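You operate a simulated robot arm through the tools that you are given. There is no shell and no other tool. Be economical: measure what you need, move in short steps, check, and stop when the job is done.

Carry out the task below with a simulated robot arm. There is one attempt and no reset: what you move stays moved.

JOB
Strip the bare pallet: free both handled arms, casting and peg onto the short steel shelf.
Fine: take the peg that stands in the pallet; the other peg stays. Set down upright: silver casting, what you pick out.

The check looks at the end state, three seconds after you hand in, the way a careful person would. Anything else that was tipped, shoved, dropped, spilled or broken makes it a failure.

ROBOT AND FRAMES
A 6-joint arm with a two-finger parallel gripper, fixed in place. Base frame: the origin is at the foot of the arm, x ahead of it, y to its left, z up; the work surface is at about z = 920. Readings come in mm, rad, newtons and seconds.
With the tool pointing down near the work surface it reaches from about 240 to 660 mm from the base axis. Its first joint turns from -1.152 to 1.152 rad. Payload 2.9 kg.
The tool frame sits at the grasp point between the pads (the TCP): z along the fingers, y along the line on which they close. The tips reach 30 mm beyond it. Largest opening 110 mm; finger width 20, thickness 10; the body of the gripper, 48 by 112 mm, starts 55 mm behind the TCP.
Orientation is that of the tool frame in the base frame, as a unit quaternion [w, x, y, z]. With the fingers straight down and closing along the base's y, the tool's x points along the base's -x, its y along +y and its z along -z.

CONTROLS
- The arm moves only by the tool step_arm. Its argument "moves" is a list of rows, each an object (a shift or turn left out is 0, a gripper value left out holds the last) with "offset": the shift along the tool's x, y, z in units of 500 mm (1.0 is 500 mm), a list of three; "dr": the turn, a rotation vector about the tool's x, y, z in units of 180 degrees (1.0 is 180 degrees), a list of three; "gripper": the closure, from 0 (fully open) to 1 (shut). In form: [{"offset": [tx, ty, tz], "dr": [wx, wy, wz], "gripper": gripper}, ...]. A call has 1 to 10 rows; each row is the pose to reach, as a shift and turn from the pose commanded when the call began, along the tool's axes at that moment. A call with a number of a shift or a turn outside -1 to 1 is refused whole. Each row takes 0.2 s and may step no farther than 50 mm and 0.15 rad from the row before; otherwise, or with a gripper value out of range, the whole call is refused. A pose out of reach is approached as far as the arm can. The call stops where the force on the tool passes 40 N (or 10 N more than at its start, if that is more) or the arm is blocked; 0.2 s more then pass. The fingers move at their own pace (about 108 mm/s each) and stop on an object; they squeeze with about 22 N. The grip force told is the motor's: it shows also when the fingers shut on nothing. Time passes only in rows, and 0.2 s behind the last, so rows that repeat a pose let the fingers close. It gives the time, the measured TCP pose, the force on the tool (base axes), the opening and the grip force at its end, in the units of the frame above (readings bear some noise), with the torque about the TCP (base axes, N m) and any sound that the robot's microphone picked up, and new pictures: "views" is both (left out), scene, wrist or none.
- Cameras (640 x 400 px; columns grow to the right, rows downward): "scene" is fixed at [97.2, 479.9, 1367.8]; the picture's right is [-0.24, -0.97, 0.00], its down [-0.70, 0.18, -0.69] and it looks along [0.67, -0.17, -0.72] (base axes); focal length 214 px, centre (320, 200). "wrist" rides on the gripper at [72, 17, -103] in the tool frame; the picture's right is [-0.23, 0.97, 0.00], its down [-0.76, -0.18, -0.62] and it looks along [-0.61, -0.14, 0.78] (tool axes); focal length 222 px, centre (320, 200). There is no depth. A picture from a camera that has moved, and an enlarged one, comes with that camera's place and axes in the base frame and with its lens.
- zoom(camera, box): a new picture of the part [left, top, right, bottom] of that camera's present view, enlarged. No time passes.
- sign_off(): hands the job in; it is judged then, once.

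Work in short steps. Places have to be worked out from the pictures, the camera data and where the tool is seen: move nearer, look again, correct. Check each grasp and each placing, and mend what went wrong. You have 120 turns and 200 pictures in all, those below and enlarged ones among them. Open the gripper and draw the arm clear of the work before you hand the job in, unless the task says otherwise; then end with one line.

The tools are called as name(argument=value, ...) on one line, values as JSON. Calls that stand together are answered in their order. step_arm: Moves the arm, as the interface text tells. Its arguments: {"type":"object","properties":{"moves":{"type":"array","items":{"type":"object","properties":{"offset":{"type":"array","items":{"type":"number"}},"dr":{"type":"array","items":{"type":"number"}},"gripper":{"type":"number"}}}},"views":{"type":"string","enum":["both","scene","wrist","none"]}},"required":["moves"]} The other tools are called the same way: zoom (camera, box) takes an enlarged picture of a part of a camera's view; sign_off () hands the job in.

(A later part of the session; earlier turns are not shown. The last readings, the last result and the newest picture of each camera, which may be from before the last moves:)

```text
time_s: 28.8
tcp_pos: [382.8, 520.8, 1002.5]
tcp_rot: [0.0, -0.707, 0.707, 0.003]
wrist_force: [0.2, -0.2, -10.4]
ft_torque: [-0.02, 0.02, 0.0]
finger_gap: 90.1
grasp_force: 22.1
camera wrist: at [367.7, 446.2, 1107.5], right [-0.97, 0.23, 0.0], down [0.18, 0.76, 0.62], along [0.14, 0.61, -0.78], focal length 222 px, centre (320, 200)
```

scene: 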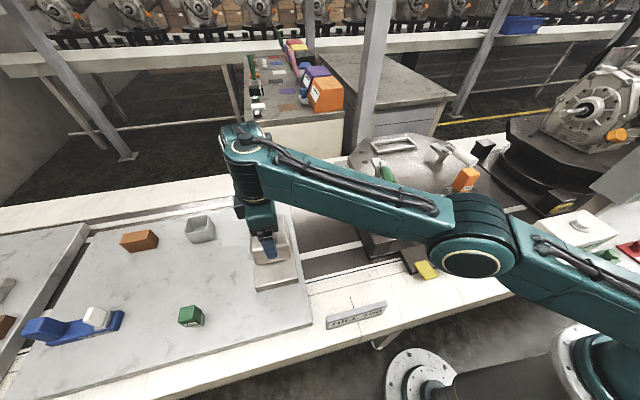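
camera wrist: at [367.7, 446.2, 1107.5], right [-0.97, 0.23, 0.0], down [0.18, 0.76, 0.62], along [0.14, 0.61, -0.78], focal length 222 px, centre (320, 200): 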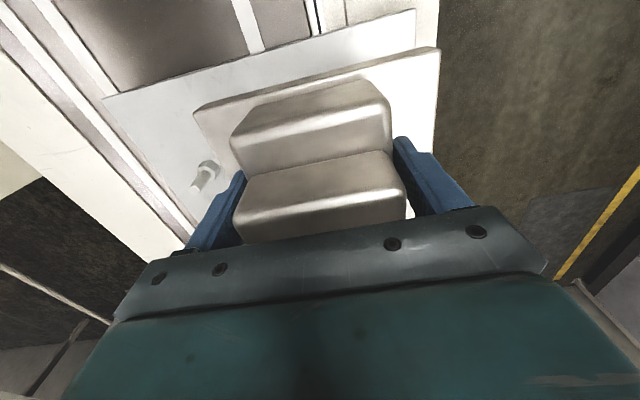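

The shelf's y edge is at about 460 and its x range is 250–685, so the casting footprint (x 303–467, y 475–565) fits. Descending most of the way.

step_arm(moves=[{"offset": [0, 0, 0.06]}, {"offset": [0, 0, 0.12]}, {"offset": [0, 0, 0.18]}, {"offset": [0, 0, 0.22]}, {"offset": [0, 0, 0.25]}], views="both")

zoom(camera="scene", box=[200, 210, 328, 330])

```text
time_s: 30.0
tcp_pos: [382.3, 520.5, 876.7]
tcp_rot: [-0.001, -0.707, 0.707, 0.003]
wrist_force: [-0.3, -0.4, -10.5]
ft_torque: [-0.03, -0.01, 0.01]
finger_gap: 90.0
grasp_force: 21.6
camera wrist: at [366.4, 446.8, 981.6], right [-0.97, 0.23, 0.0], down [0.18, 0.76, 0.62], along [0.14, 0.61, -0.78], focal length 222 px, centre (320, 200)
```

scene: 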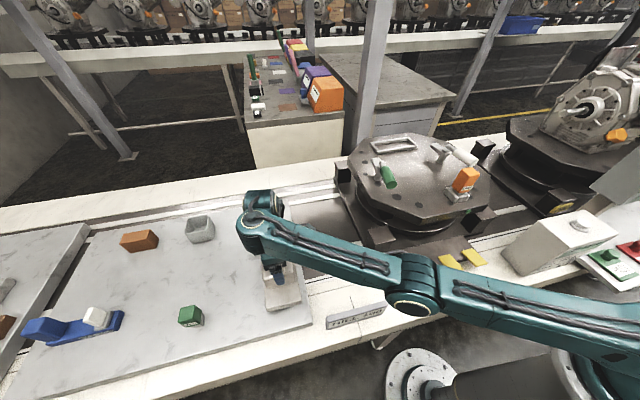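
wrist: 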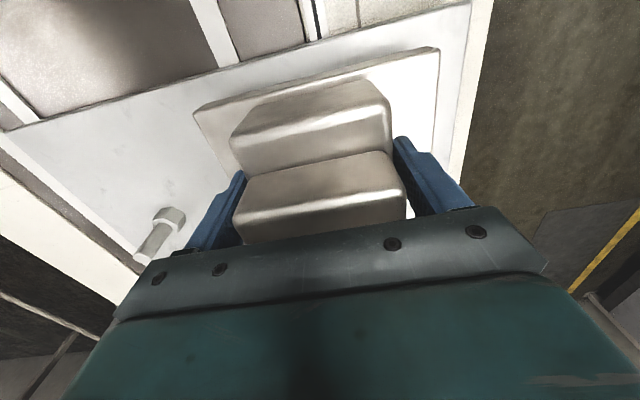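

```text
3.33 times, centred on (264, 270) of scene
camera zoom: at [97.3, 480.1, 1367.7], right [-0.24, -0.97, 0.0], down [-0.7, 0.18, -0.69], along [0.67, -0.17, -0.72], focal length 715 px, centre (507, -33)
```

zoom: 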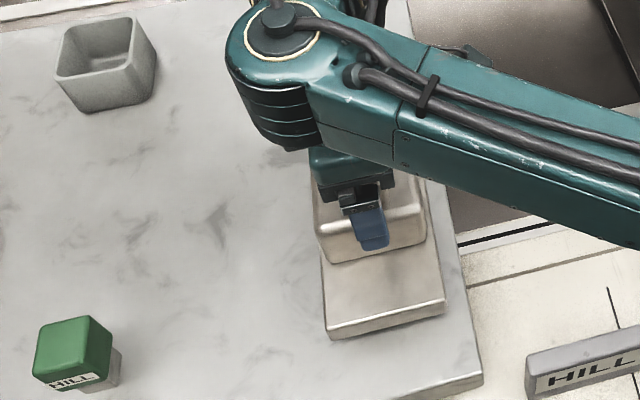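

Well placed, with the shelf edge clear of the flange. Lowering slowly until contact.

step_arm(moves=[{"offset": [0, 0, 0.01]}, {"offset": [0, 0, 0.018]}, {"offset": [0, 0, 0.026]}, {"offset": [0, 0, 0.034]}, {"offset": [0, 0, 0.042]}, {"offset": [0, 0, 0.05]}, {"offset": [0, 0, 0.058]}, {"offset": [0, 0, 0.066]}], views="wrist")

```text
time_s: 31.8
tcp_pos: [382.3, 523.8, 859.4]
tcp_rot: [0.008, 0.708, -0.707, 0.004]
wrist_force: [0.4, -0.1, -10.7]
ft_torque: [-0.01, 0.0, -0.01]
finger_gap: 89.8
grasp_force: 22.3
out of reach, approached as far as the arm can: row 4, 5, 6, 7, 8
camera wrist: at [367.8, 451.6, 966.9], right [-0.97, 0.23, 0.0], down [0.18, 0.77, 0.61], along [0.14, 0.59, -0.79], focal length 222 px, centre (320, 200)
```

wrist: 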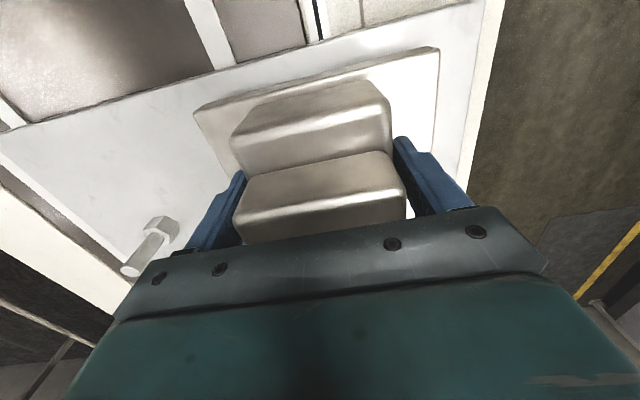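

The arm is at its reach limit at r≈648 with no contact yet. I'll shift inward to about [372,514], raising slightly first.

step_arm(moves=[{"offset": [0.0, 0, -0.03]}, {"offset": [0.012, 0.02, -0.03]}, {"offset": [0.014, 0.022, -0.03]}], views="none")

```text
time_s: 32.6
tcp_pos: [371.5, 517.2, 875.2]
tcp_rot: [0.001, 0.707, -0.707, -0.002]
wrist_force: [-0.1, -0.4, -10.6]
ft_torque: [-0.06, -0.01, 0.02]
finger_gap: 89.9
grasp_force: 22.7
```

step_arm(moves=[{"offset": [0.01, 0.0, 0.012]}, {"offset": [0.01, 0, 0.024]}, {"offset": [0.01, 0, 0.036]}, {"offset": [0.01, 0, 0.046]}, {"offset": [0.01, 0, 0.056]}, {"offset": [0.01, 0, 0.066]}, {"offset": [0.01, 0, 0.076]}, {"offset": [0.01, 0, 0.086]}, {"offset": [0.01, 0, 0.096]}], views="wrist")

```text
time_s: 34.6
tcp_pos: [375.3, 514.6, 853.7]
tcp_rot: [0.013, 0.707, -0.707, 0.006]
wrist_force: [-1.2, -0.4, -8.4]
ft_torque: [0.07, -0.13, -0.02]
finger_gap: 89.9
grasp_force: 22.0
out of reach, approached as far as the arm can: row 2, 3, 4, 5, 6, 7, 8, 9
camera wrist: at [361.3, 443.9, 961.5], right [-0.97, 0.23, 0.0], down [0.18, 0.78, 0.6], along [0.13, 0.59, -0.8], focal length 222 px, centre (320, 200)
```

wrist: 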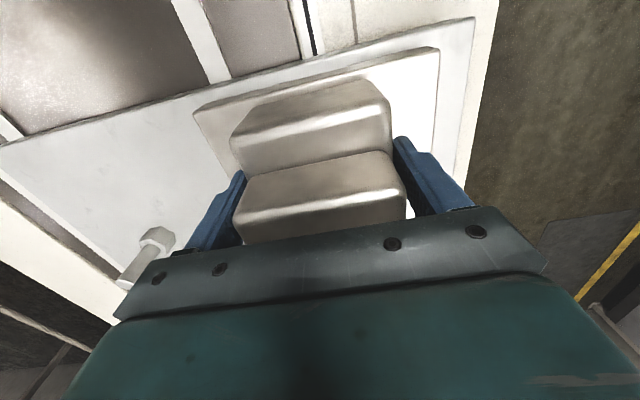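

The shelf top works out at z≈745, so contact should come at TCP z≈836, but the arm stops short at about 860 here. The tilt suggests a posture limit, so I'll test a smaller radius.

step_arm(moves=[{"offset": [0.0, 0, -0.04]}, {"offset": [0.01, 0.04, -0.04], "dr": [0, 0, 0]}, {"offset": [0.012, 0.08, -0.04], "dr": [0, 0, 0]}], views="none")

```text
time_s: 35.4
tcp_pos: [346.8, 526.7, 873.4]
tcp_rot: [-0.001, -0.707, 0.707, 0.002]
wrist_force: [0.3, 0.0, -11.4]
ft_torque: [-0.04, 0.0, -0.01]
finger_gap: 89.7
grasp_force: 22.0
out of reach, approached as far as the arm can: row 2, 3
```

The boundary seems to need a larger radius at low height. I'll probe: rise, go inward to r≈546, then step down and see where it stops.

step_arm(moves=[{"offset": [0, 0, -0.09]}, {"offset": [0.07, 0.046, -0.1]}, {"offset": [0.14, 0.092, -0.1]}, {"offset": [0.14, 0.092, -0.08]}, {"offset": [0.14, 0.092, -0.06]}, {"offset": [0.14, 0.092, -0.04]}, {"offset": [0.14, 0.092, -0.02]}, {"offset": [0.14, 0.092, 0]}], views="scene")

```text
time_s: 37.2
tcp_pos: [347.7, 524.7, 881.0]
tcp_rot: [-0.002, -0.707, 0.707, 0.002]
wrist_force: [0.3, -1.1, -11.1]
ft_torque: [-0.02, 0.01, -0.02]
finger_gap: 90.0
grasp_force: 22.7
out of reach, approached as far as the arm can: row 2, 3, 4, 5, 6, 7, 8
```

scene: 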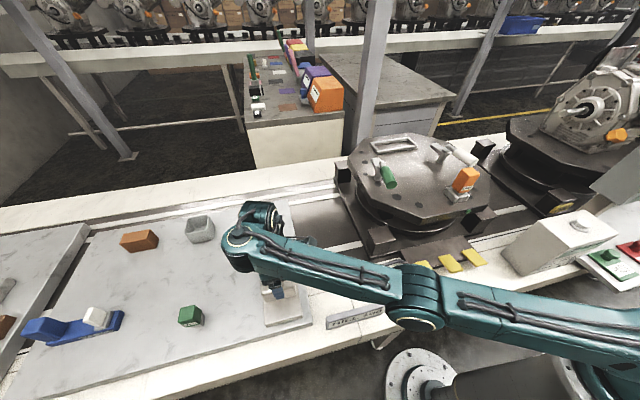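

It can't even move inward at z=920, so the elbow probably straightened into a bad posture when I pushed past reach. I'll raise straight up and look at the arm.

step_arm(moves=[{"offset": [0, 0, -0.06]}, {"offset": [0, 0, -0.12]}, {"offset": [0, 0, -0.18]}, {"offset": [0, 0, -0.24]}, {"offset": [0, 0, -0.3]}], views="scene")

```text
time_s: 38.4
tcp_pos: [348.6, 525.0, 1032.5]
tcp_rot: [0.002, 0.708, -0.707, -0.003]
wrist_force: [-0.1, 1.1, -10.9]
ft_torque: [-0.05, -0.03, 0.01]
finger_gap: 89.6
grasp_force: 21.6
```

scene: 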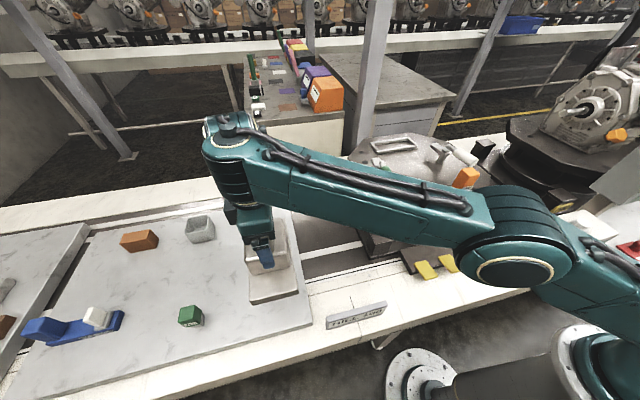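

The elbow looks healthy again. I'll move to [345,512] at this height and descend in stages, stopping before any reach limit.

step_arm(moves=[{"offset": [0.026, 0.008, 0]}, {"offset": [0.026, 0.008, 0.08]}, {"offset": [0.026, 0.008, 0.16]}, {"offset": [0.026, 0.008, 0.24]}, {"offset": [0.026, 0.008, 0.3]}], views="scene")

```text
time_s: 39.6
tcp_pos: [350.5, 523.0, 883.0]
tcp_rot: [0.002, 0.708, -0.706, -0.003]
wrist_force: [0.4, 1.1, -10.0]
ft_torque: [-0.04, -0.03, -0.02]
finger_gap: 89.7
grasp_force: 21.8
out of reach, approached as far as the arm can: row 3, 4, 5
```

scene: 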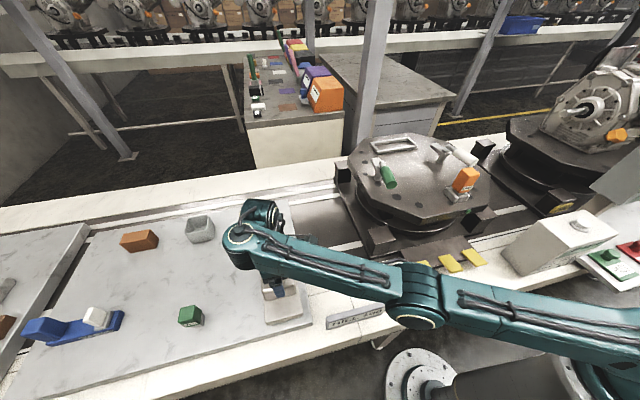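

I want to know whether the limit is joint 1 or the radius, so I'll test a pose at a smaller angle and smaller radius at this height.

step_arm(moves=[{"offset": [0, -0.05, 0]}, {"offset": [0.05, -0.07, 0]}, {"offset": [0.106, -0.07, 0]}], views="none")

```text
time_s: 40.4
tcp_pos: [400.4, 485.8, 881.8]
tcp_rot: [-0.003, -0.707, 0.707, 0.003]
wrist_force: [-0.6, 0.6, -9.9]
ft_torque: [-0.05, -0.02, -0.01]
finger_gap: 90.0
grasp_force: 22.2
out of reach, approached as far as the arm can: row 3
```

The pattern (same r≈630 whatever the angle) says the elbow flipped below the shoulder–wrist line when I backed up from full stretch. To flip it back I'll raise until the arm is fully stretched, then come down and inward.

step_arm(moves=[{"offset": [0, 0, -0.09]}, {"offset": [0, 0, -0.18]}, {"offset": [0, 0, -0.27]}, {"offset": [0, 0, -0.36]}, {"offset": [0, 0, -0.42]}], views="scene")

```text
time_s: 41.6
tcp_pos: [400.6, 487.1, 1092.1]
tcp_rot: [-0.003, -0.705, 0.709, 0.003]
wrist_force: [-0.3, 0.5, -10.6]
ft_torque: [-0.07, -0.04, 0.06]
finger_gap: 89.7
grasp_force: 22.1
```

scene: 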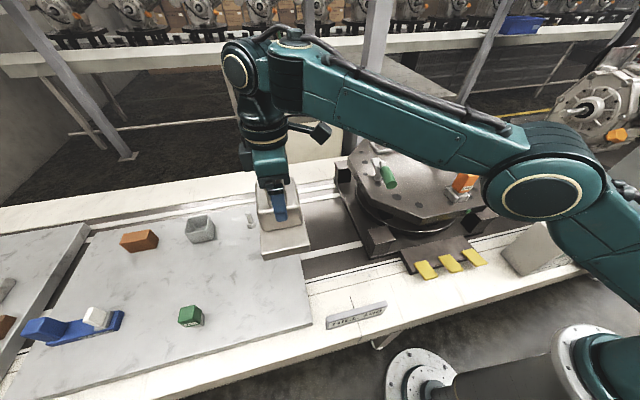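

The elbow is now clearly up. I'll go inward at this height to r≈590, then descend to about z=900 and see.

step_arm(moves=[{"offset": [0.05, 0.04, 0]}, {"offset": [0.06, 0.07, 0.05]}, {"offset": [0.06, 0.07, 0.12]}, {"offset": [0.06, 0.07, 0.2]}, {"offset": [0.06, 0.07, 0.28]}, {"offset": [0.06, 0.07, 0.36]}], views="scene")

```text
time_s: 43.0
tcp_pos: [392.3, 491.2, 918.5]
tcp_rot: [0.001, 0.707, -0.707, -0.003]
wrist_force: [0.6, 0.4, -9.1]
ft_torque: [0.0, -0.02, 0.0]
finger_gap: 89.7
grasp_force: 22.2
out of reach, approached as far as the arm can: row 1, 3, 4, 5, 6
```

scene: 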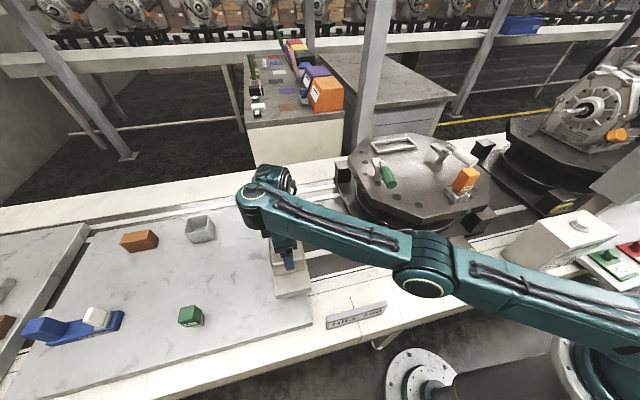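

It's stuck on the same constant shoulder–wrist distance, so it is still in the elbow-down branch. I'll raise well past full stretch, then come back downward so the elbow bends the right way.

step_arm(moves=[{"offset": [0, 0, -0.09]}, {"offset": [0, 0, -0.18]}, {"offset": [0, 0, -0.27]}, {"offset": [0, 0, -0.36]}, {"offset": [0, 0, -0.45]}, {"offset": [0, 0, -0.54]}, {"offset": [0, 0, -0.63]}, {"offset": [0, 0, -0.7]}], views="scene")

```text
time_s: 44.8
tcp_pos: [376.7, 456.6, 1196.8]
tcp_rot: [-0.002, -0.707, 0.707, 0.003]
wrist_force: [0.2, 0.1, -11.6]
ft_torque: [-0.04, 0.0, 0.0]
finger_gap: 89.8
grasp_force: 22.0
out of reach, approached as far as the arm can: row 5, 6, 7, 8
```

scene: 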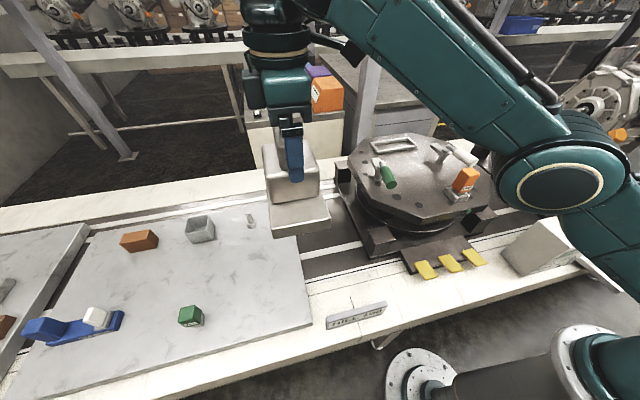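

step_arm(moves=[{"offset": [0, 0, 0.09]}, {"offset": [0.04, 0.03, 0.16]}, {"offset": [0.09, 0.07, 0.22]}, {"offset": [0.14, 0.114, 0.26]}], views="scene")

```text
time_s: 45.8
tcp_pos: [355.4, 428.7, 1106.6]
tcp_rot: [0.003, 0.712, -0.702, -0.002]
wrist_force: [-1.5, -1.1, -11.0]
ft_torque: [-0.02, -0.03, -0.04]
finger_gap: 89.8
grasp_force: 21.7
out of reach, approached as far as the arm can: row 3, 4
```

scene: 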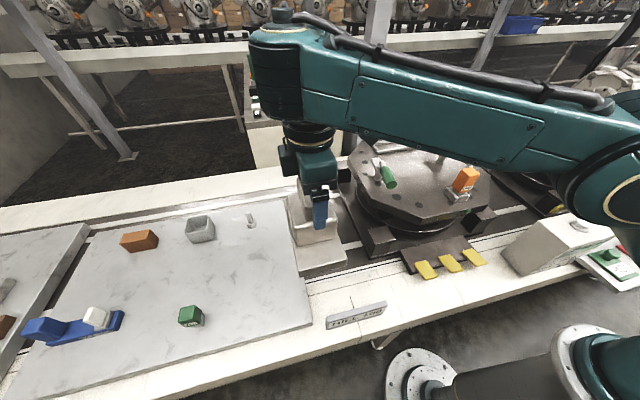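

It is now inside the earlier limit, so the elbow seems to be flipping up. I'll continue inward at this height to confirm.

step_arm(moves=[{"offset": [0.03, 0.02, 0]}, {"offset": [0.07, 0.05, 0]}, {"offset": [0.1, 0.07, 0]}, {"offset": [0.1, 0.07, 0]}], views="scene")

```text
time_s: 46.8
tcp_pos: [342.4, 408.8, 1136.5]
tcp_rot: [-0.003, -0.707, 0.707, 0.002]
wrist_force: [-0.3, 0.3, -10.8]
ft_torque: [-0.02, -0.02, 0.01]
finger_gap: 89.7
grasp_force: 21.8
out of reach, approached as far as the arm can: row 1, 2, 3, 4
```

scene: 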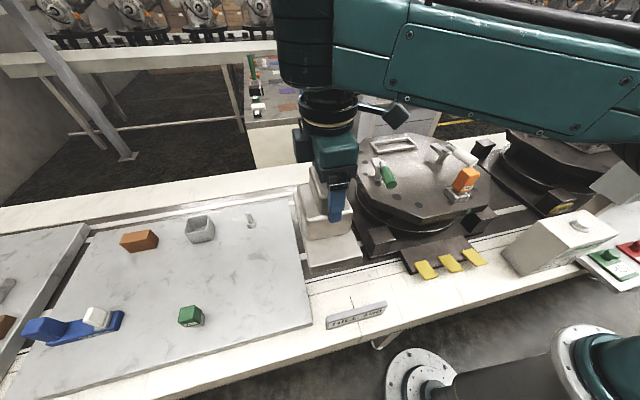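

The settled points fit a circle that implies a wrist-joint limit, which wasn't active when the tool was less turned. I'll turn the yaw back by 60° at this safe height and retry going inward.

step_arm(moves=[{"dr": [0, 0, 0.042]}, {"dr": [0, 0, 0.084]}, {"dr": [0, 0, 0.126]}, {"dr": [0, 0, 0.168]}, {"dr": [0, 0, 0.21]}, {"dr": [0, 0, 0.252]}, {"dr": [0, 0, 0.294]}, {"dr": [0, 0, 0.333]}, {"offset": [0.03, 0.03, 0], "dr": [0, 0, 0.333]}, {"offset": [0.06, 0.06, 0], "dr": [0, 0, 0.333]}], views="scene")

```text
time_s: 49.0
tcp_pos: [326.8, 392.4, 1157.8]
tcp_rot: [-0.003, -0.259, 0.966, 0.0]
wrist_force: [-0.5, 0.3, -10.3]
ft_torque: [-0.05, 0.03, 0.04]
finger_gap: 89.7
grasp_force: 22.1
out of reach, approached as far as the arm can: row 9, 10
```

scene: 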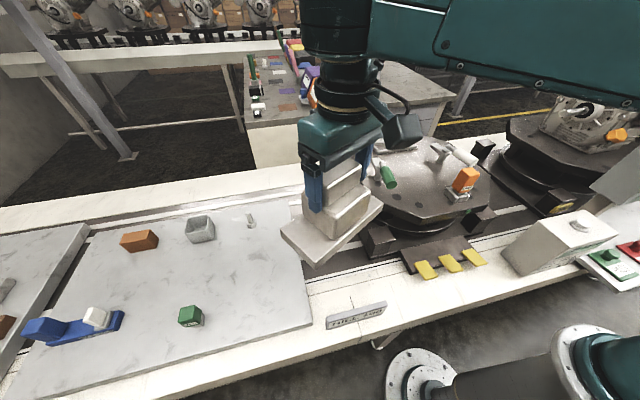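

The limit isn't yaw-dependent either. I'll check whether it depends on the base angle by swinging back toward the pallet side at this height and pulling inward there.

step_arm(moves=[{"offset": [-0.04, -0.07, 0]}, {"offset": [-0.08, -0.14, 0]}, {"offset": [-0.12, -0.21, 0]}, {"offset": [-0.16, -0.28, 0]}, {"offset": [-0.16, -0.36, 0]}, {"offset": [-0.16, -0.44, 0]}, {"offset": [-0.12, -0.5, 0]}, {"offset": [-0.05, -0.53, 0]}], views="scene")

```text
time_s: 50.8
tcp_pos: [481.6, 173.5, 1158.8]
tcp_rot: [-0.002, -0.261, 0.965, 0.001]
wrist_force: [-1.8, -0.1, -11.2]
ft_torque: [-0.03, 0.04, -0.03]
finger_gap: 89.9
grasp_force: 21.7
```

scene: 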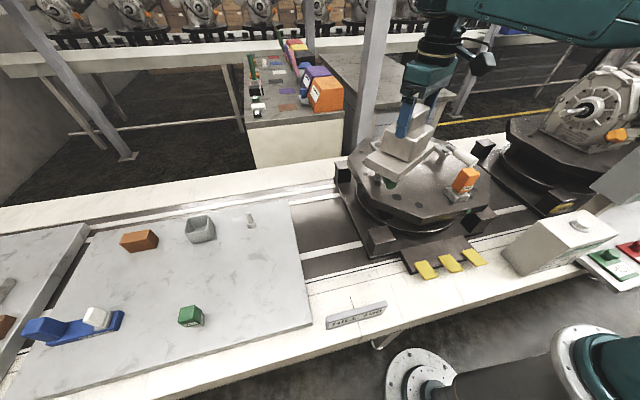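

step_arm(moves=[{"offset": [0.04, 0.007, 0]}, {"offset": [0.08, 0.014, 0]}, {"offset": [0.12, 0.021, 0]}], views="none")

```text
time_s: 51.6
tcp_pos: [446.8, 163.3, 1185.3]
tcp_rot: [-0.004, -0.259, 0.966, 0.0]
wrist_force: [0.5, 0.8, -10.6]
ft_torque: [-0.04, 0.02, -0.02]
finger_gap: 90.0
grasp_force: 21.9
out of reach, approached as far as the arm can: row 1, 2, 3
```

Here too it's limited where earlier it wasn't. The remaining differences are yaw and load, so I'll restore yaw to 0 and return to a pose I held before, [479,55,1160].

step_arm(moves=[{"dr": [0, 0, 0.042]}, {"dr": [0, 0, 0.084]}, {"dr": [0, 0, 0.126]}, {"dr": [0, 0, 0.1665]}, {"offset": [-0.08, -0.03, 0.0], "dr": [0, 0, 0.1665]}, {"offset": [-0.08, -0.1, 0.025], "dr": [0, 0, 0.1665]}, {"offset": [-0.06, -0.17, 0.05], "dr": [0, 0, 0.1665]}, {"offset": [0.0, -0.22, 0.05], "dr": [0, 0, 0.1665]}, {"offset": [0.05, -0.22, 0.05], "dr": [0, 0, 0.1665]}], views="scene")

```text
time_s: 53.6
tcp_pos: [490.2, 55.9, 1171.5]
tcp_rot: [-0.004, -0.001, 1.0, 0.0]
wrist_force: [-0.3, -0.1, -11.1]
ft_torque: [0.0, 0.05, -0.03]
finger_gap: 90.2
grasp_force: 21.8
out of reach, approached as far as the arm can: row 9
```

scene: 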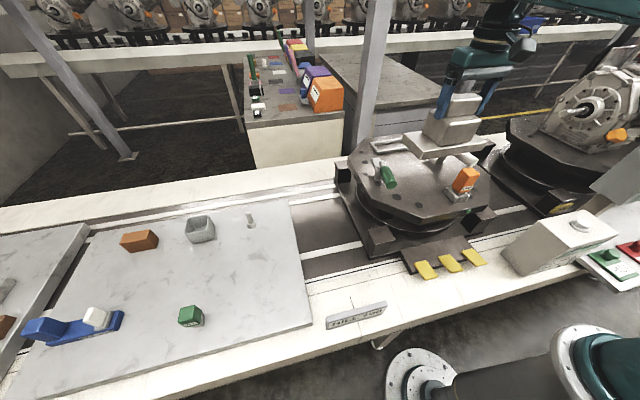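

Posture differs from before at the same TCP pose. I'll look closely at the wrist and forearm to understand the configuration.

zoom(camera="scene", box=[400, 0, 640, 150])

```text
2.67 times, centred on (520, 75) of scene
camera zoom: at [97.3, 479.9, 1367.8], right [-0.24, -0.97, 0.0], down [-0.7, 0.18, -0.69], along [0.67, -0.17, -0.72], focal length 572 px, centre (-213, 533)
```

zoom: 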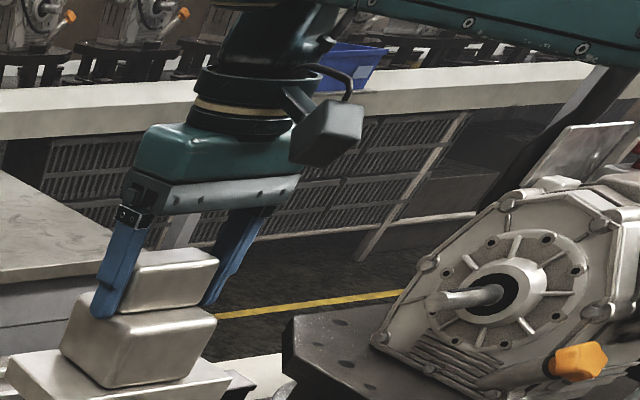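

I'll test by going back over the casting's original spot and lowering, a pose known to be reachable before.

step_arm(moves=[{"offset": [-0.07, -0.006, 0]}, {"offset": [-0.14, -0.012, 0.04]}, {"offset": [-0.14, -0.012, 0.1]}, {"offset": [-0.14, -0.012, 0.16]}, {"offset": [-0.14, -0.012, 0.2]}, {"offset": [-0.14, -0.012, 0.24]}], views="scene")

```text
time_s: 55.0
tcp_pos: [581.2, 53.5, 1063.6]
tcp_rot: [-0.005, -0.001, 1.0, 0.001]
wrist_force: [0.4, 0.5, -11.0]
ft_torque: [-0.01, 0.05, 0.0]
finger_gap: 90.0
grasp_force: 21.8
out of reach, approached as far as the arm can: row 4, 5, 6
```

scene: 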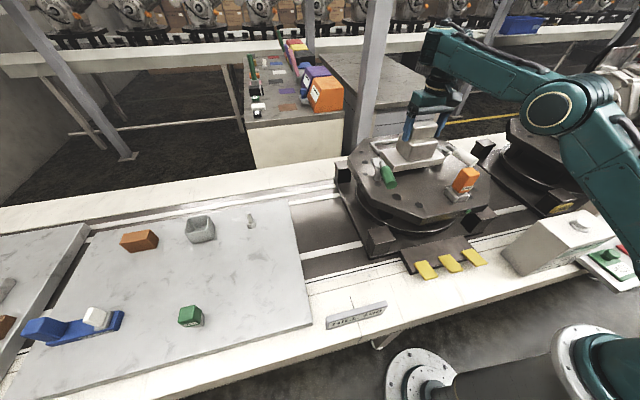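

Now it's clear: the elbow sits lower and further forward than it did at this same spot earlier, so it is in the flipped branch. I'll swing to free space between pallet and shelf, then sweep downward while fully stretched to flip it back.

step_arm(moves=[{"offset": [0, 0, -0.09]}, {"offset": [0.02, 0.04, -0.15]}, {"offset": [0.06, 0.12, -0.19]}, {"offset": [0.1, 0.2, -0.23]}, {"offset": [0.14, 0.28, -0.27]}, {"offset": [0.18, 0.36, -0.29]}, {"offset": [0.21, 0.44, -0.31]}, {"offset": [0.24, 0.52, -0.31]}, {"offset": [0.26, 0.6, -0.31]}, {"offset": [0.28, 0.68, -0.31]}], views="none")

```text
time_s: 57.2
tcp_pos: [438.0, 383.4, 1214.6]
tcp_rot: [-0.003, 0.0, 1.0, -0.001]
wrist_force: [0.2, -1.6, -10.5]
ft_torque: [0.01, 0.05, -0.02]
finger_gap: 89.6
grasp_force: 22.1
out of reach, approached as far as the arm can: row 10
```

step_arm(moves=[{"offset": [-0.06, 0.052, 0]}, {"offset": [-0.09, 0.079, 0.06]}, {"offset": [-0.12, 0.105, 0.14]}, {"offset": [-0.143, 0.125, 0.22]}, {"offset": [-0.15, 0.132, 0.31]}, {"offset": [-0.15, 0.132, 0.4]}, {"offset": [-0.12, 0.105, 0.49]}, {"offset": [-0.068, 0.059, 0.55]}, {"offset": [-0.008, 0.007, 0.6]}, {"offset": [0.045, -0.04, 0.62]}], views="scene")

```text
time_s: 59.4
tcp_pos: [503.5, 448.1, 957.0]
tcp_rot: [-0.003, -0.001, 1.0, 0.0]
wrist_force: [-0.2, -0.6, -11.0]
ft_torque: [0.02, 0.08, -0.03]
finger_gap: 80.0
grasp_force: 22.3
out of reach, approached as far as the arm can: row 1, 2, 3, 4, 5, 6, 7, 8, 9, 10
```

scene: 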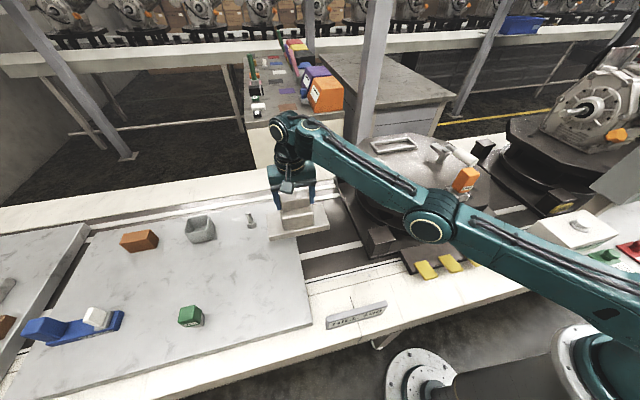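

The grip gap dropped from 90 to 80 mm, so the casting slipped in the fingers. I'll look before moving.

zoom(camera="scene", box=[240, 110, 368, 270])

zoom(camera="wrist", box=[160, 0, 480, 200])

```text
2.50 times, centred on (304, 190) of scene
camera zoom: at [97.3, 480.0, 1367.7], right [-0.24, -0.97, 0.0], down [-0.7, 0.18, -0.69], along [0.67, -0.17, -0.72], focal length 536 px, centre (360, 225)
```

zoom: 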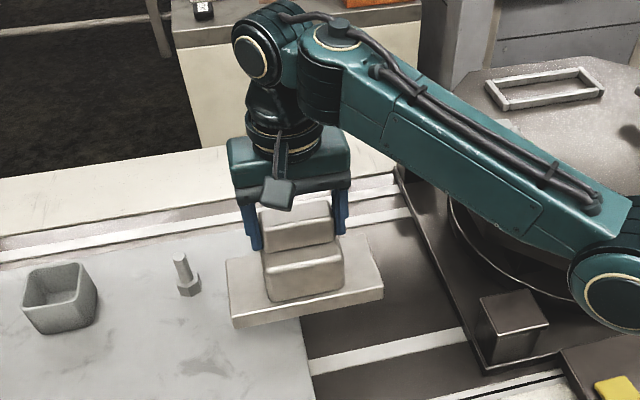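

```text
2.00 times, centred on (320, 100) of wrist
camera zoom: at [431.1, 464.0, 1063.1], right [0.23, 0.97, 0.0], down [0.77, -0.18, 0.62], along [0.6, -0.14, -0.79], focal length 444 px, centre (320, 400)
```

zoom: 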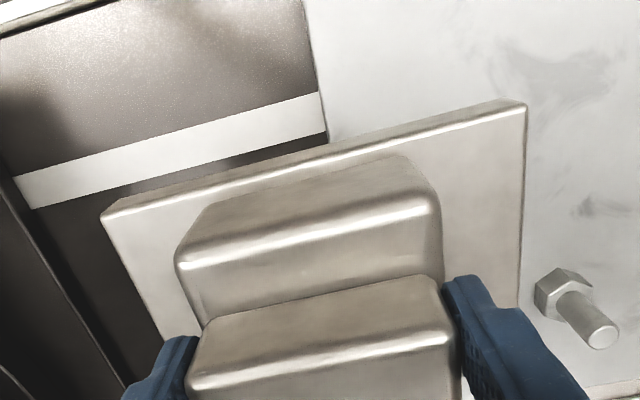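

The casting is still level but now held by its top stage only, so its bottom is about 118 mm below the TCP. That puts shelf contact at z≈863, which is reachable here. I'll move very gently, still at yaw 0, to about [345,553].

step_arm(moves=[{"offset": [0.012, 0.008, 0]}, {"offset": [0.032, 0.021, 0]}, {"offset": [0.056, 0.037, 0]}, {"offset": [0.08, 0.053, 0]}, {"offset": [0.104, 0.069, 0]}, {"offset": [0.128, 0.085, 0]}, {"offset": [0.15, 0.1, 0]}, {"offset": [0.165, 0.11, 0]}, {"offset": [0.175, 0.117, 0]}], views="none")

```text
time_s: 61.4
tcp_pos: [410.0, 502.0, 959.6]
tcp_rot: [-0.003, 0.0, 1.0, 0.0]
wrist_force: [-0.9, 0.3, -10.3]
ft_torque: [0.01, -0.08, 0.0]
finger_gap: 79.9
grasp_force: 22.2
out of reach, approached as far as the arm can: row 1, 2, 3, 4
```

step_arm(moves=[{"offset": [0.01, 0.008, 0]}, {"offset": [0.03, 0.024, 0]}, {"offset": [0.055, 0.043, 0]}, {"offset": [0.08, 0.063, 0]}, {"offset": [0.103, 0.081, 0]}, {"offset": [0.12, 0.094, 0]}, {"offset": [0.13, 0.102, 0]}], views="both")

zoom(camera="scene", box=[180, 150, 340, 350])

```text
time_s: 63.0
tcp_pos: [346.6, 551.5, 959.1]
tcp_rot: [-0.002, -0.001, 1.0, 0.001]
wrist_force: [0.4, -0.2, -11.0]
ft_torque: [0.01, -0.06, 0.0]
finger_gap: 79.7
grasp_force: 22.1
camera wrist: at [274.9, 567.7, 1065.0], right [0.22, 0.97, 0.0], down [0.77, -0.18, 0.62], along [0.6, -0.14, -0.79], focal length 222 px, centre (320, 200)
```

scene: 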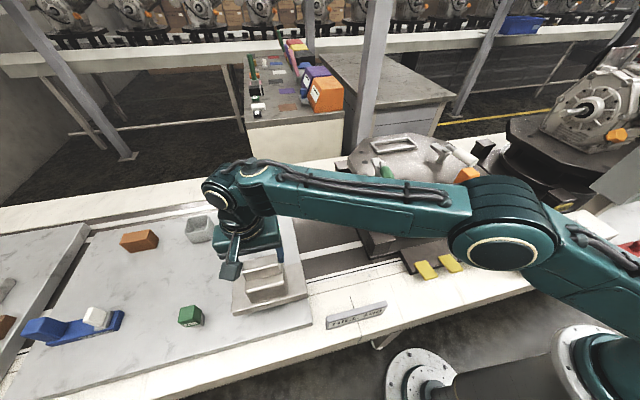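
wrist: 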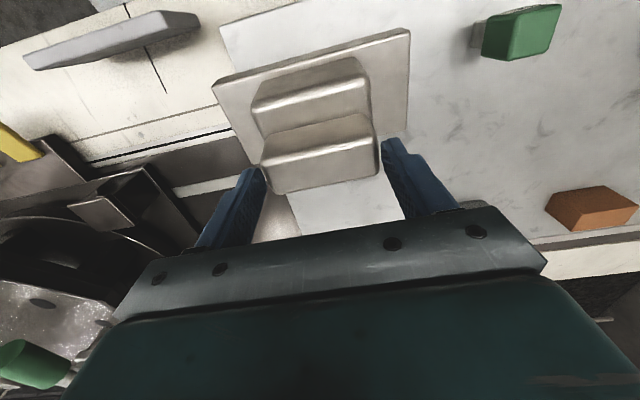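

```text
2.00 times, centred on (260, 250) of scene
camera zoom: at [97.3, 480.1, 1367.7], right [-0.24, -0.97, 0.0], down [-0.7, 0.18, -0.69], along [0.67, -0.17, -0.72], focal length 429 px, centre (440, 100)
```

zoom: 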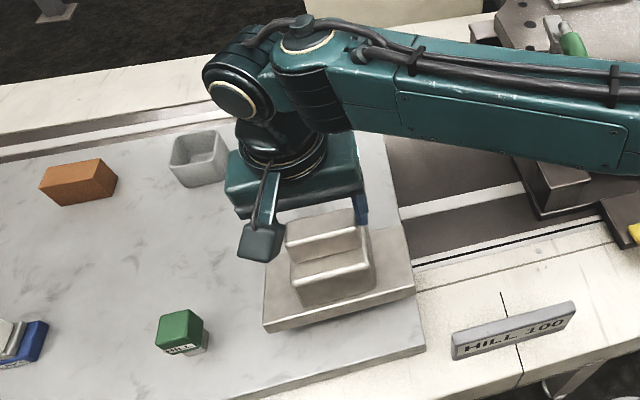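

The casting is slowly slipping (bottom now about 131 mm below the TCP) and only around 20 mm of grip remains. It's above free shelf, so I'll lower promptly but smoothly.

step_arm(moves=[{"offset": [0, 0, 0.015]}, {"offset": [0, 0, 0.04]}, {"offset": [0, 0, 0.07]}, {"offset": [0, 0, 0.1]}, {"offset": [0, 0, 0.125]}, {"offset": [0, 0, 0.14]}, {"offset": [0, 0, 0.148]}], views="both")

zoom(camera="scene", box=[180, 180, 340, 350])

```text
time_s: 64.6
tcp_pos: [345.5, 552.4, 885.6]
tcp_rot: [-0.002, 0.0, 1.0, 0.002]
wrist_force: [2.4, 8.3, 13.4]
ft_torque: [-0.23, -0.12, 0.01]
finger_gap: 80.0
grasp_force: 22.1
camera wrist: at [274.6, 567.6, 992.0], right [0.23, 0.97, 0.0], down [0.76, -0.18, 0.62], along [0.6, -0.14, -0.78], focal length 222 px, centre (320, 200)
```

scene: 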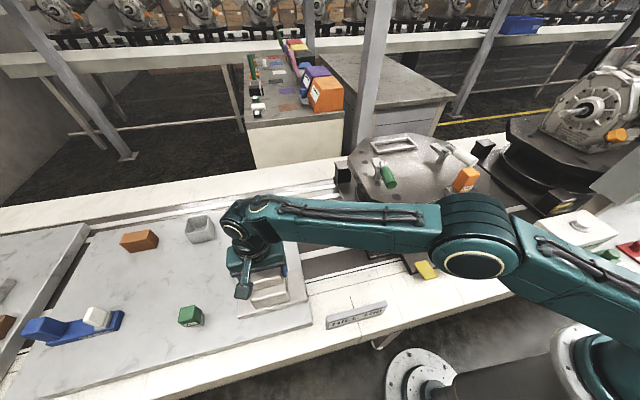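
wrist: 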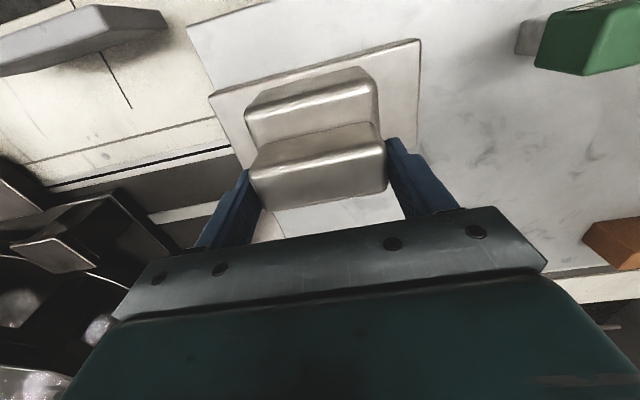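

```text
2.35 times, centred on (260, 265) of scene
camera zoom: at [97.1, 479.9, 1367.8], right [-0.24, -0.97, 0.0], down [-0.7, 0.18, -0.69], along [0.67, -0.17, -0.72], focal length 505 px, centre (461, 47)
```

zoom: 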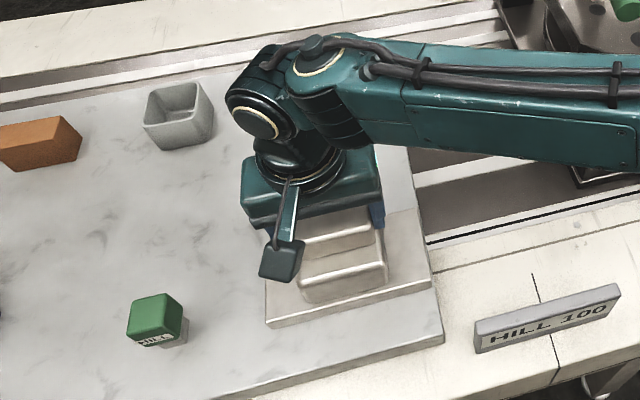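

Contact with the shelf is confirmed (force reversed to +13 N) and the casting sits flat within the shelf edge. Opening.

step_arm(moves=[{"offset": [0, 0, -0.002]}, {"offset": [0, 0, -0.002], "gripper": 0.0}, {"offset": [0, 0, -0.002], "gripper": 0}, {"offset": [0, 0, -0.002], "gripper": 0}], views="wrist")

zoom(camera="wrist", box=[160, 0, 480, 200])

```text
time_s: 65.6
tcp_pos: [345.1, 550.4, 886.4]
tcp_rot: [-0.003, -0.001, 1.0, 0.001]
wrist_force: [0.2, -0.4, 0.3]
ft_torque: [0.0, -0.01, 0.0]
finger_gap: 110.1
grasp_force: 0.0
camera wrist: at [274.1, 567.3, 992.4], right [0.23, 0.97, 0.0], down [0.77, -0.18, 0.62], along [0.6, -0.14, -0.79], focal length 222 px, centre (320, 200)
```

wrist: 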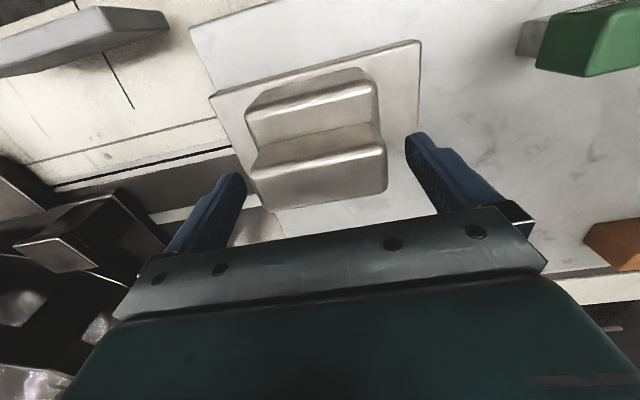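

```text
2.00 times, centred on (320, 100) of wrist
camera zoom: at [274.1, 567.3, 992.4], right [0.23, 0.97, 0.0], down [0.77, -0.18, 0.62], along [0.6, -0.14, -0.79], focal length 444 px, centre (320, 400)
```

zoom: 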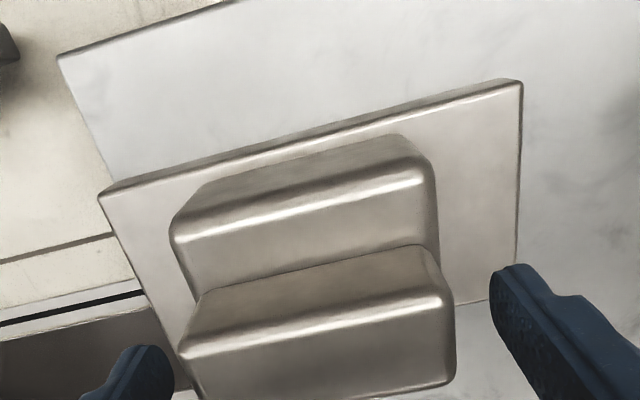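

The flange's right side is almost flush with the shelf edge. I'll nudge the casting inward by shifting the open gripper about 14 mm in +y and closing, so the fingers centre it there.

step_arm(moves=[{"offset": [0.004, 0.014, 0.004]}, {"offset": [0.008, 0.028, 0.008]}, {"offset": [0.008, 0.028, 0.008]}], views="none")

```text
time_s: 66.4
tcp_pos: [340.0, 566.0, 884.4]
tcp_rot: [-0.003, 0.0, 1.0, 0.001]
wrist_force: [-0.9, 0.5, 0.3]
ft_torque: [0.0, -0.01, 0.01]
finger_gap: 110.1
grasp_force: 0.0
```

step_arm(moves=[{"gripper": 0.04}, {"gripper": 0.08}, {"gripper": 0.12}, {"gripper": 0.16}, {"gripper": 0.2}, {"gripper": 0.23}, {"gripper": 0.26}, {"gripper": 0.28}, {"gripper": 0.28}], views="both")

zoom(camera="wrist", box=[160, 0, 480, 200])

zoom(camera="scene", box=[220, 220, 340, 350])

```text
time_s: 68.4
tcp_pos: [341.1, 564.8, 882.0]
tcp_rot: [-0.003, -0.001, 1.0, 0.001]
wrist_force: [-0.1, -3.7, 1.1]
ft_torque: [-0.15, 0.03, -0.03]
finger_gap: 80.9
grasp_force: 1.5
camera wrist: at [269.9, 581.4, 989.1], right [0.23, 0.97, 0.0], down [0.76, -0.18, 0.62], along [0.6, -0.14, -0.79], focal length 222 px, centre (320, 200)
```

scene: 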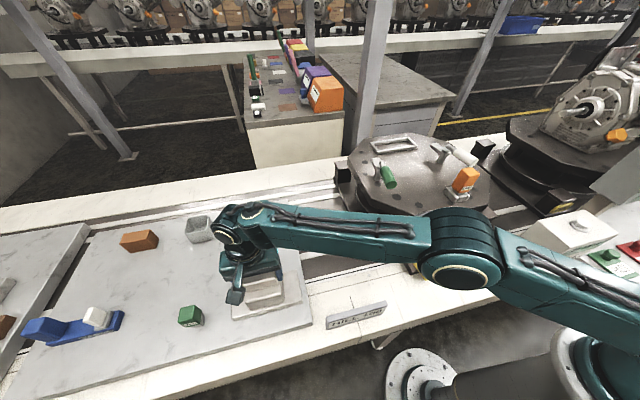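
wrist: 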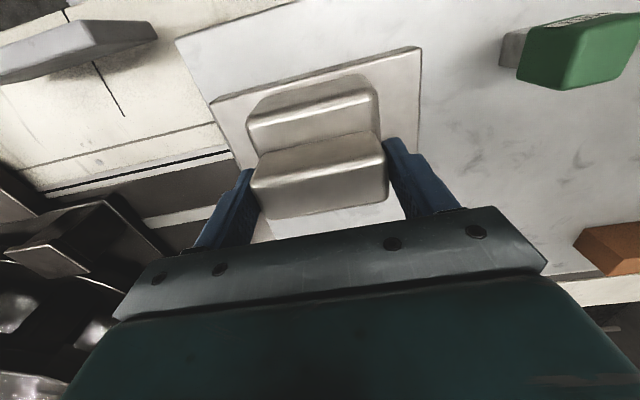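

```text
2.00 times, centred on (320, 100) of wrist
camera zoom: at [269.9, 581.4, 989.1], right [0.23, 0.97, 0.0], down [0.76, -0.18, 0.62], along [0.6, -0.14, -0.79], focal length 444 px, centre (320, 400)
```

zoom: 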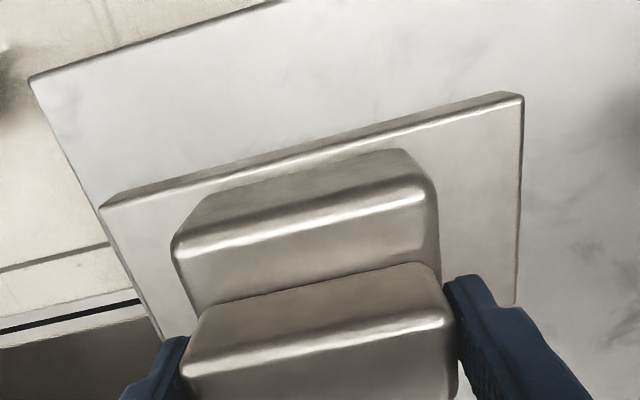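

```text
3.08 times, centred on (280, 285) of scene
camera zoom: at [97.2, 479.8, 1367.8], right [-0.24, -0.97, 0.0], down [-0.7, 0.18, -0.69], along [0.67, -0.17, -0.72], focal length 660 px, centre (443, -62)
```

zoom: 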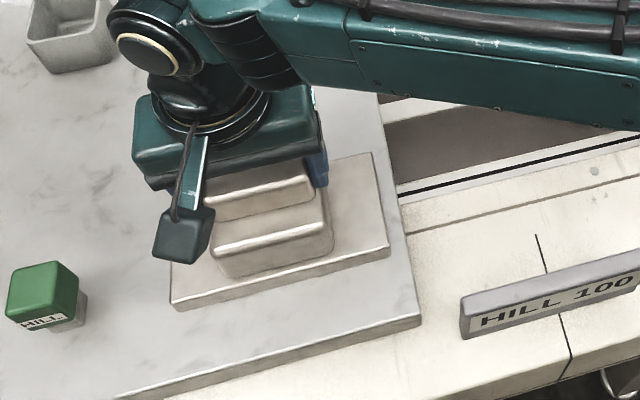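

The casting now sits clearly inside the shelf edge, upright. I'll open, rise straight up, then check whether the arm moves freely inward without the load.

step_arm(moves=[{"gripper": 0.1}, {"gripper": 0}, {"offset": [0, 0, -0.03]}, {"offset": [0, 0, -0.1]}, {"offset": [0, 0, -0.19]}, {"offset": [0, 0, -0.26]}, {"offset": [0.03, -0.07, -0.26]}, {"offset": [0.06, -0.14, -0.26]}, {"offset": [0.09, -0.22, -0.26]}], views="both")

```text
time_s: 70.4
tcp_pos: [297.6, 454.8, 1014.4]
tcp_rot: [-0.002, -0.001, 1.0, 0.001]
wrist_force: [-0.5, 0.1, 0.0]
ft_torque: [0.02, 0.03, 0.03]
finger_gap: 110.0
grasp_force: 0.0
camera wrist: at [225.4, 470.2, 1120.0], right [0.22, 0.97, 0.0], down [0.76, -0.18, 0.62], along [0.6, -0.14, -0.78], focal length 222 px, centre (320, 200)
```

scene: 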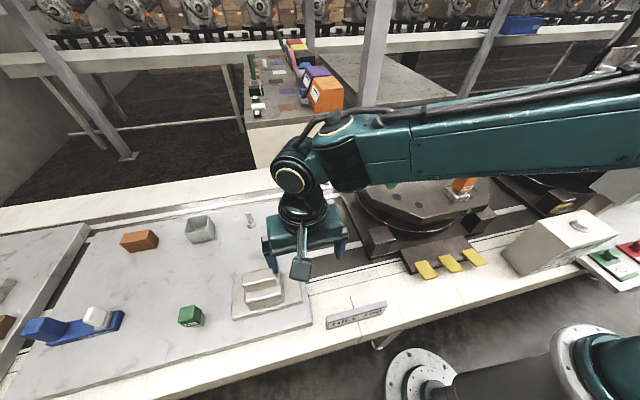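
wrist: 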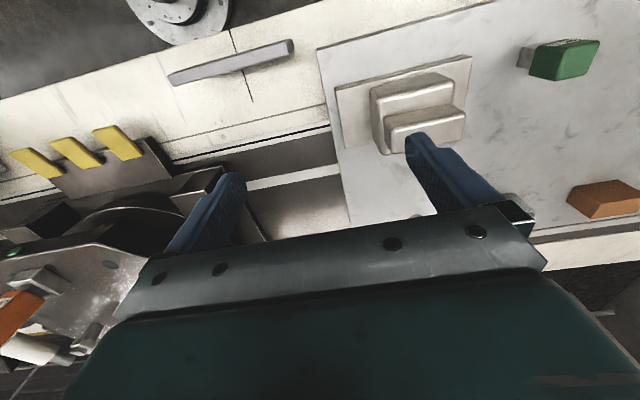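

The arm moves freely inward again. Next is the orange peg: rise and travel to view it from above.

step_arm(moves=[{"offset": [0, 0, -0.08]}, {"offset": [0, 0, -0.16]}, {"offset": [0, -0.07, -0.22]}, {"offset": [0, -0.16, -0.25]}, {"offset": [-0.01, -0.25, -0.25]}, {"offset": [-0.02, -0.34, -0.25]}, {"offset": [-0.03, -0.43, -0.25]}, {"offset": [-0.04, -0.52, -0.25]}, {"offset": [-0.05, -0.61, -0.25]}, {"offset": [-0.06, -0.7, -0.25]}], views="none")

step_arm(moves=[{"offset": [-0.03, -0.08, 0]}, {"offset": [-0.06, -0.15, 0.03]}, {"offset": [-0.08, -0.19, 0.06]}], views="both")

zoom(camera="wrist", box=[160, 0, 480, 200])

zoom(camera="scene", box=[420, 140, 516, 215])

```text
time_s: 72.6
tcp_pos: [328.0, 104.5, 1137.4]
tcp_rot: [-0.002, -0.001, 1.0, 0.001]
wrist_force: [0.1, 0.1, 0.3]
ft_torque: [0.0, -0.02, -0.02]
finger_gap: 110.0
grasp_force: 0.1
```

```text
time_s: 73.4
tcp_pos: [368.1, 10.7, 1107.0]
tcp_rot: [-0.004, -0.001, 1.0, 0.0]
wrist_force: [0.5, 0.2, 0.2]
ft_torque: [-0.03, 0.0, 0.01]
finger_gap: 109.9
grasp_force: 0.0
camera wrist: at [297.5, 27.1, 1212.4], right [0.22, 0.97, 0.0], down [0.77, -0.18, 0.62], along [0.6, -0.14, -0.79], focal length 222 px, centre (320, 200)
```

scene: 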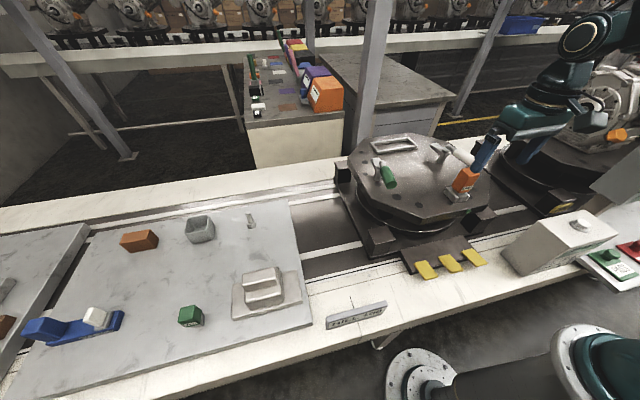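
wrist: 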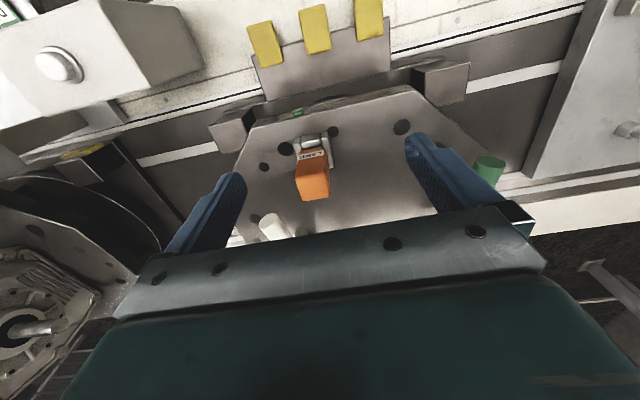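

```text
2.00 times, centred on (320, 100) of wrist
camera zoom: at [297.5, 27.1, 1212.4], right [0.22, 0.97, 0.0], down [0.77, -0.18, 0.62], along [0.6, -0.14, -0.79], focal length 444 px, centre (320, 400)
```

zoom: 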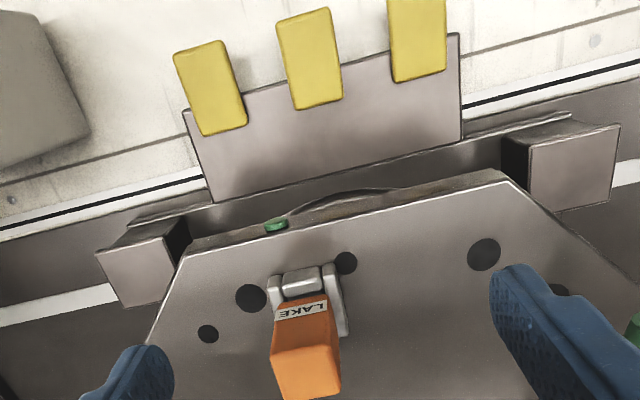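

```text
5.33 times, centred on (468, 178) of scene
camera zoom: at [97.2, 479.9, 1367.8], right [-0.24, -0.97, 0.0], down [-0.7, 0.18, -0.69], along [0.67, -0.17, -0.72], focal length 1144 px, centre (-469, 320)
```

zoom: 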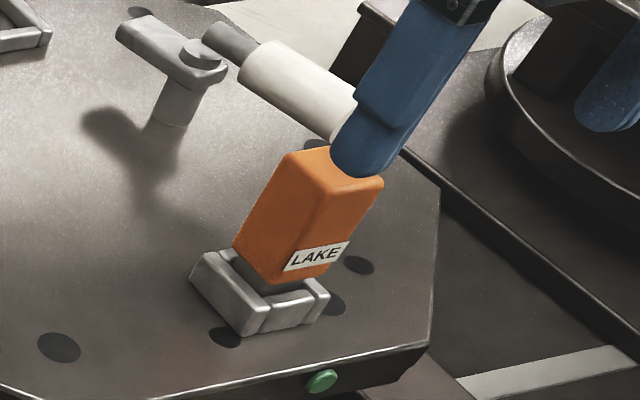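

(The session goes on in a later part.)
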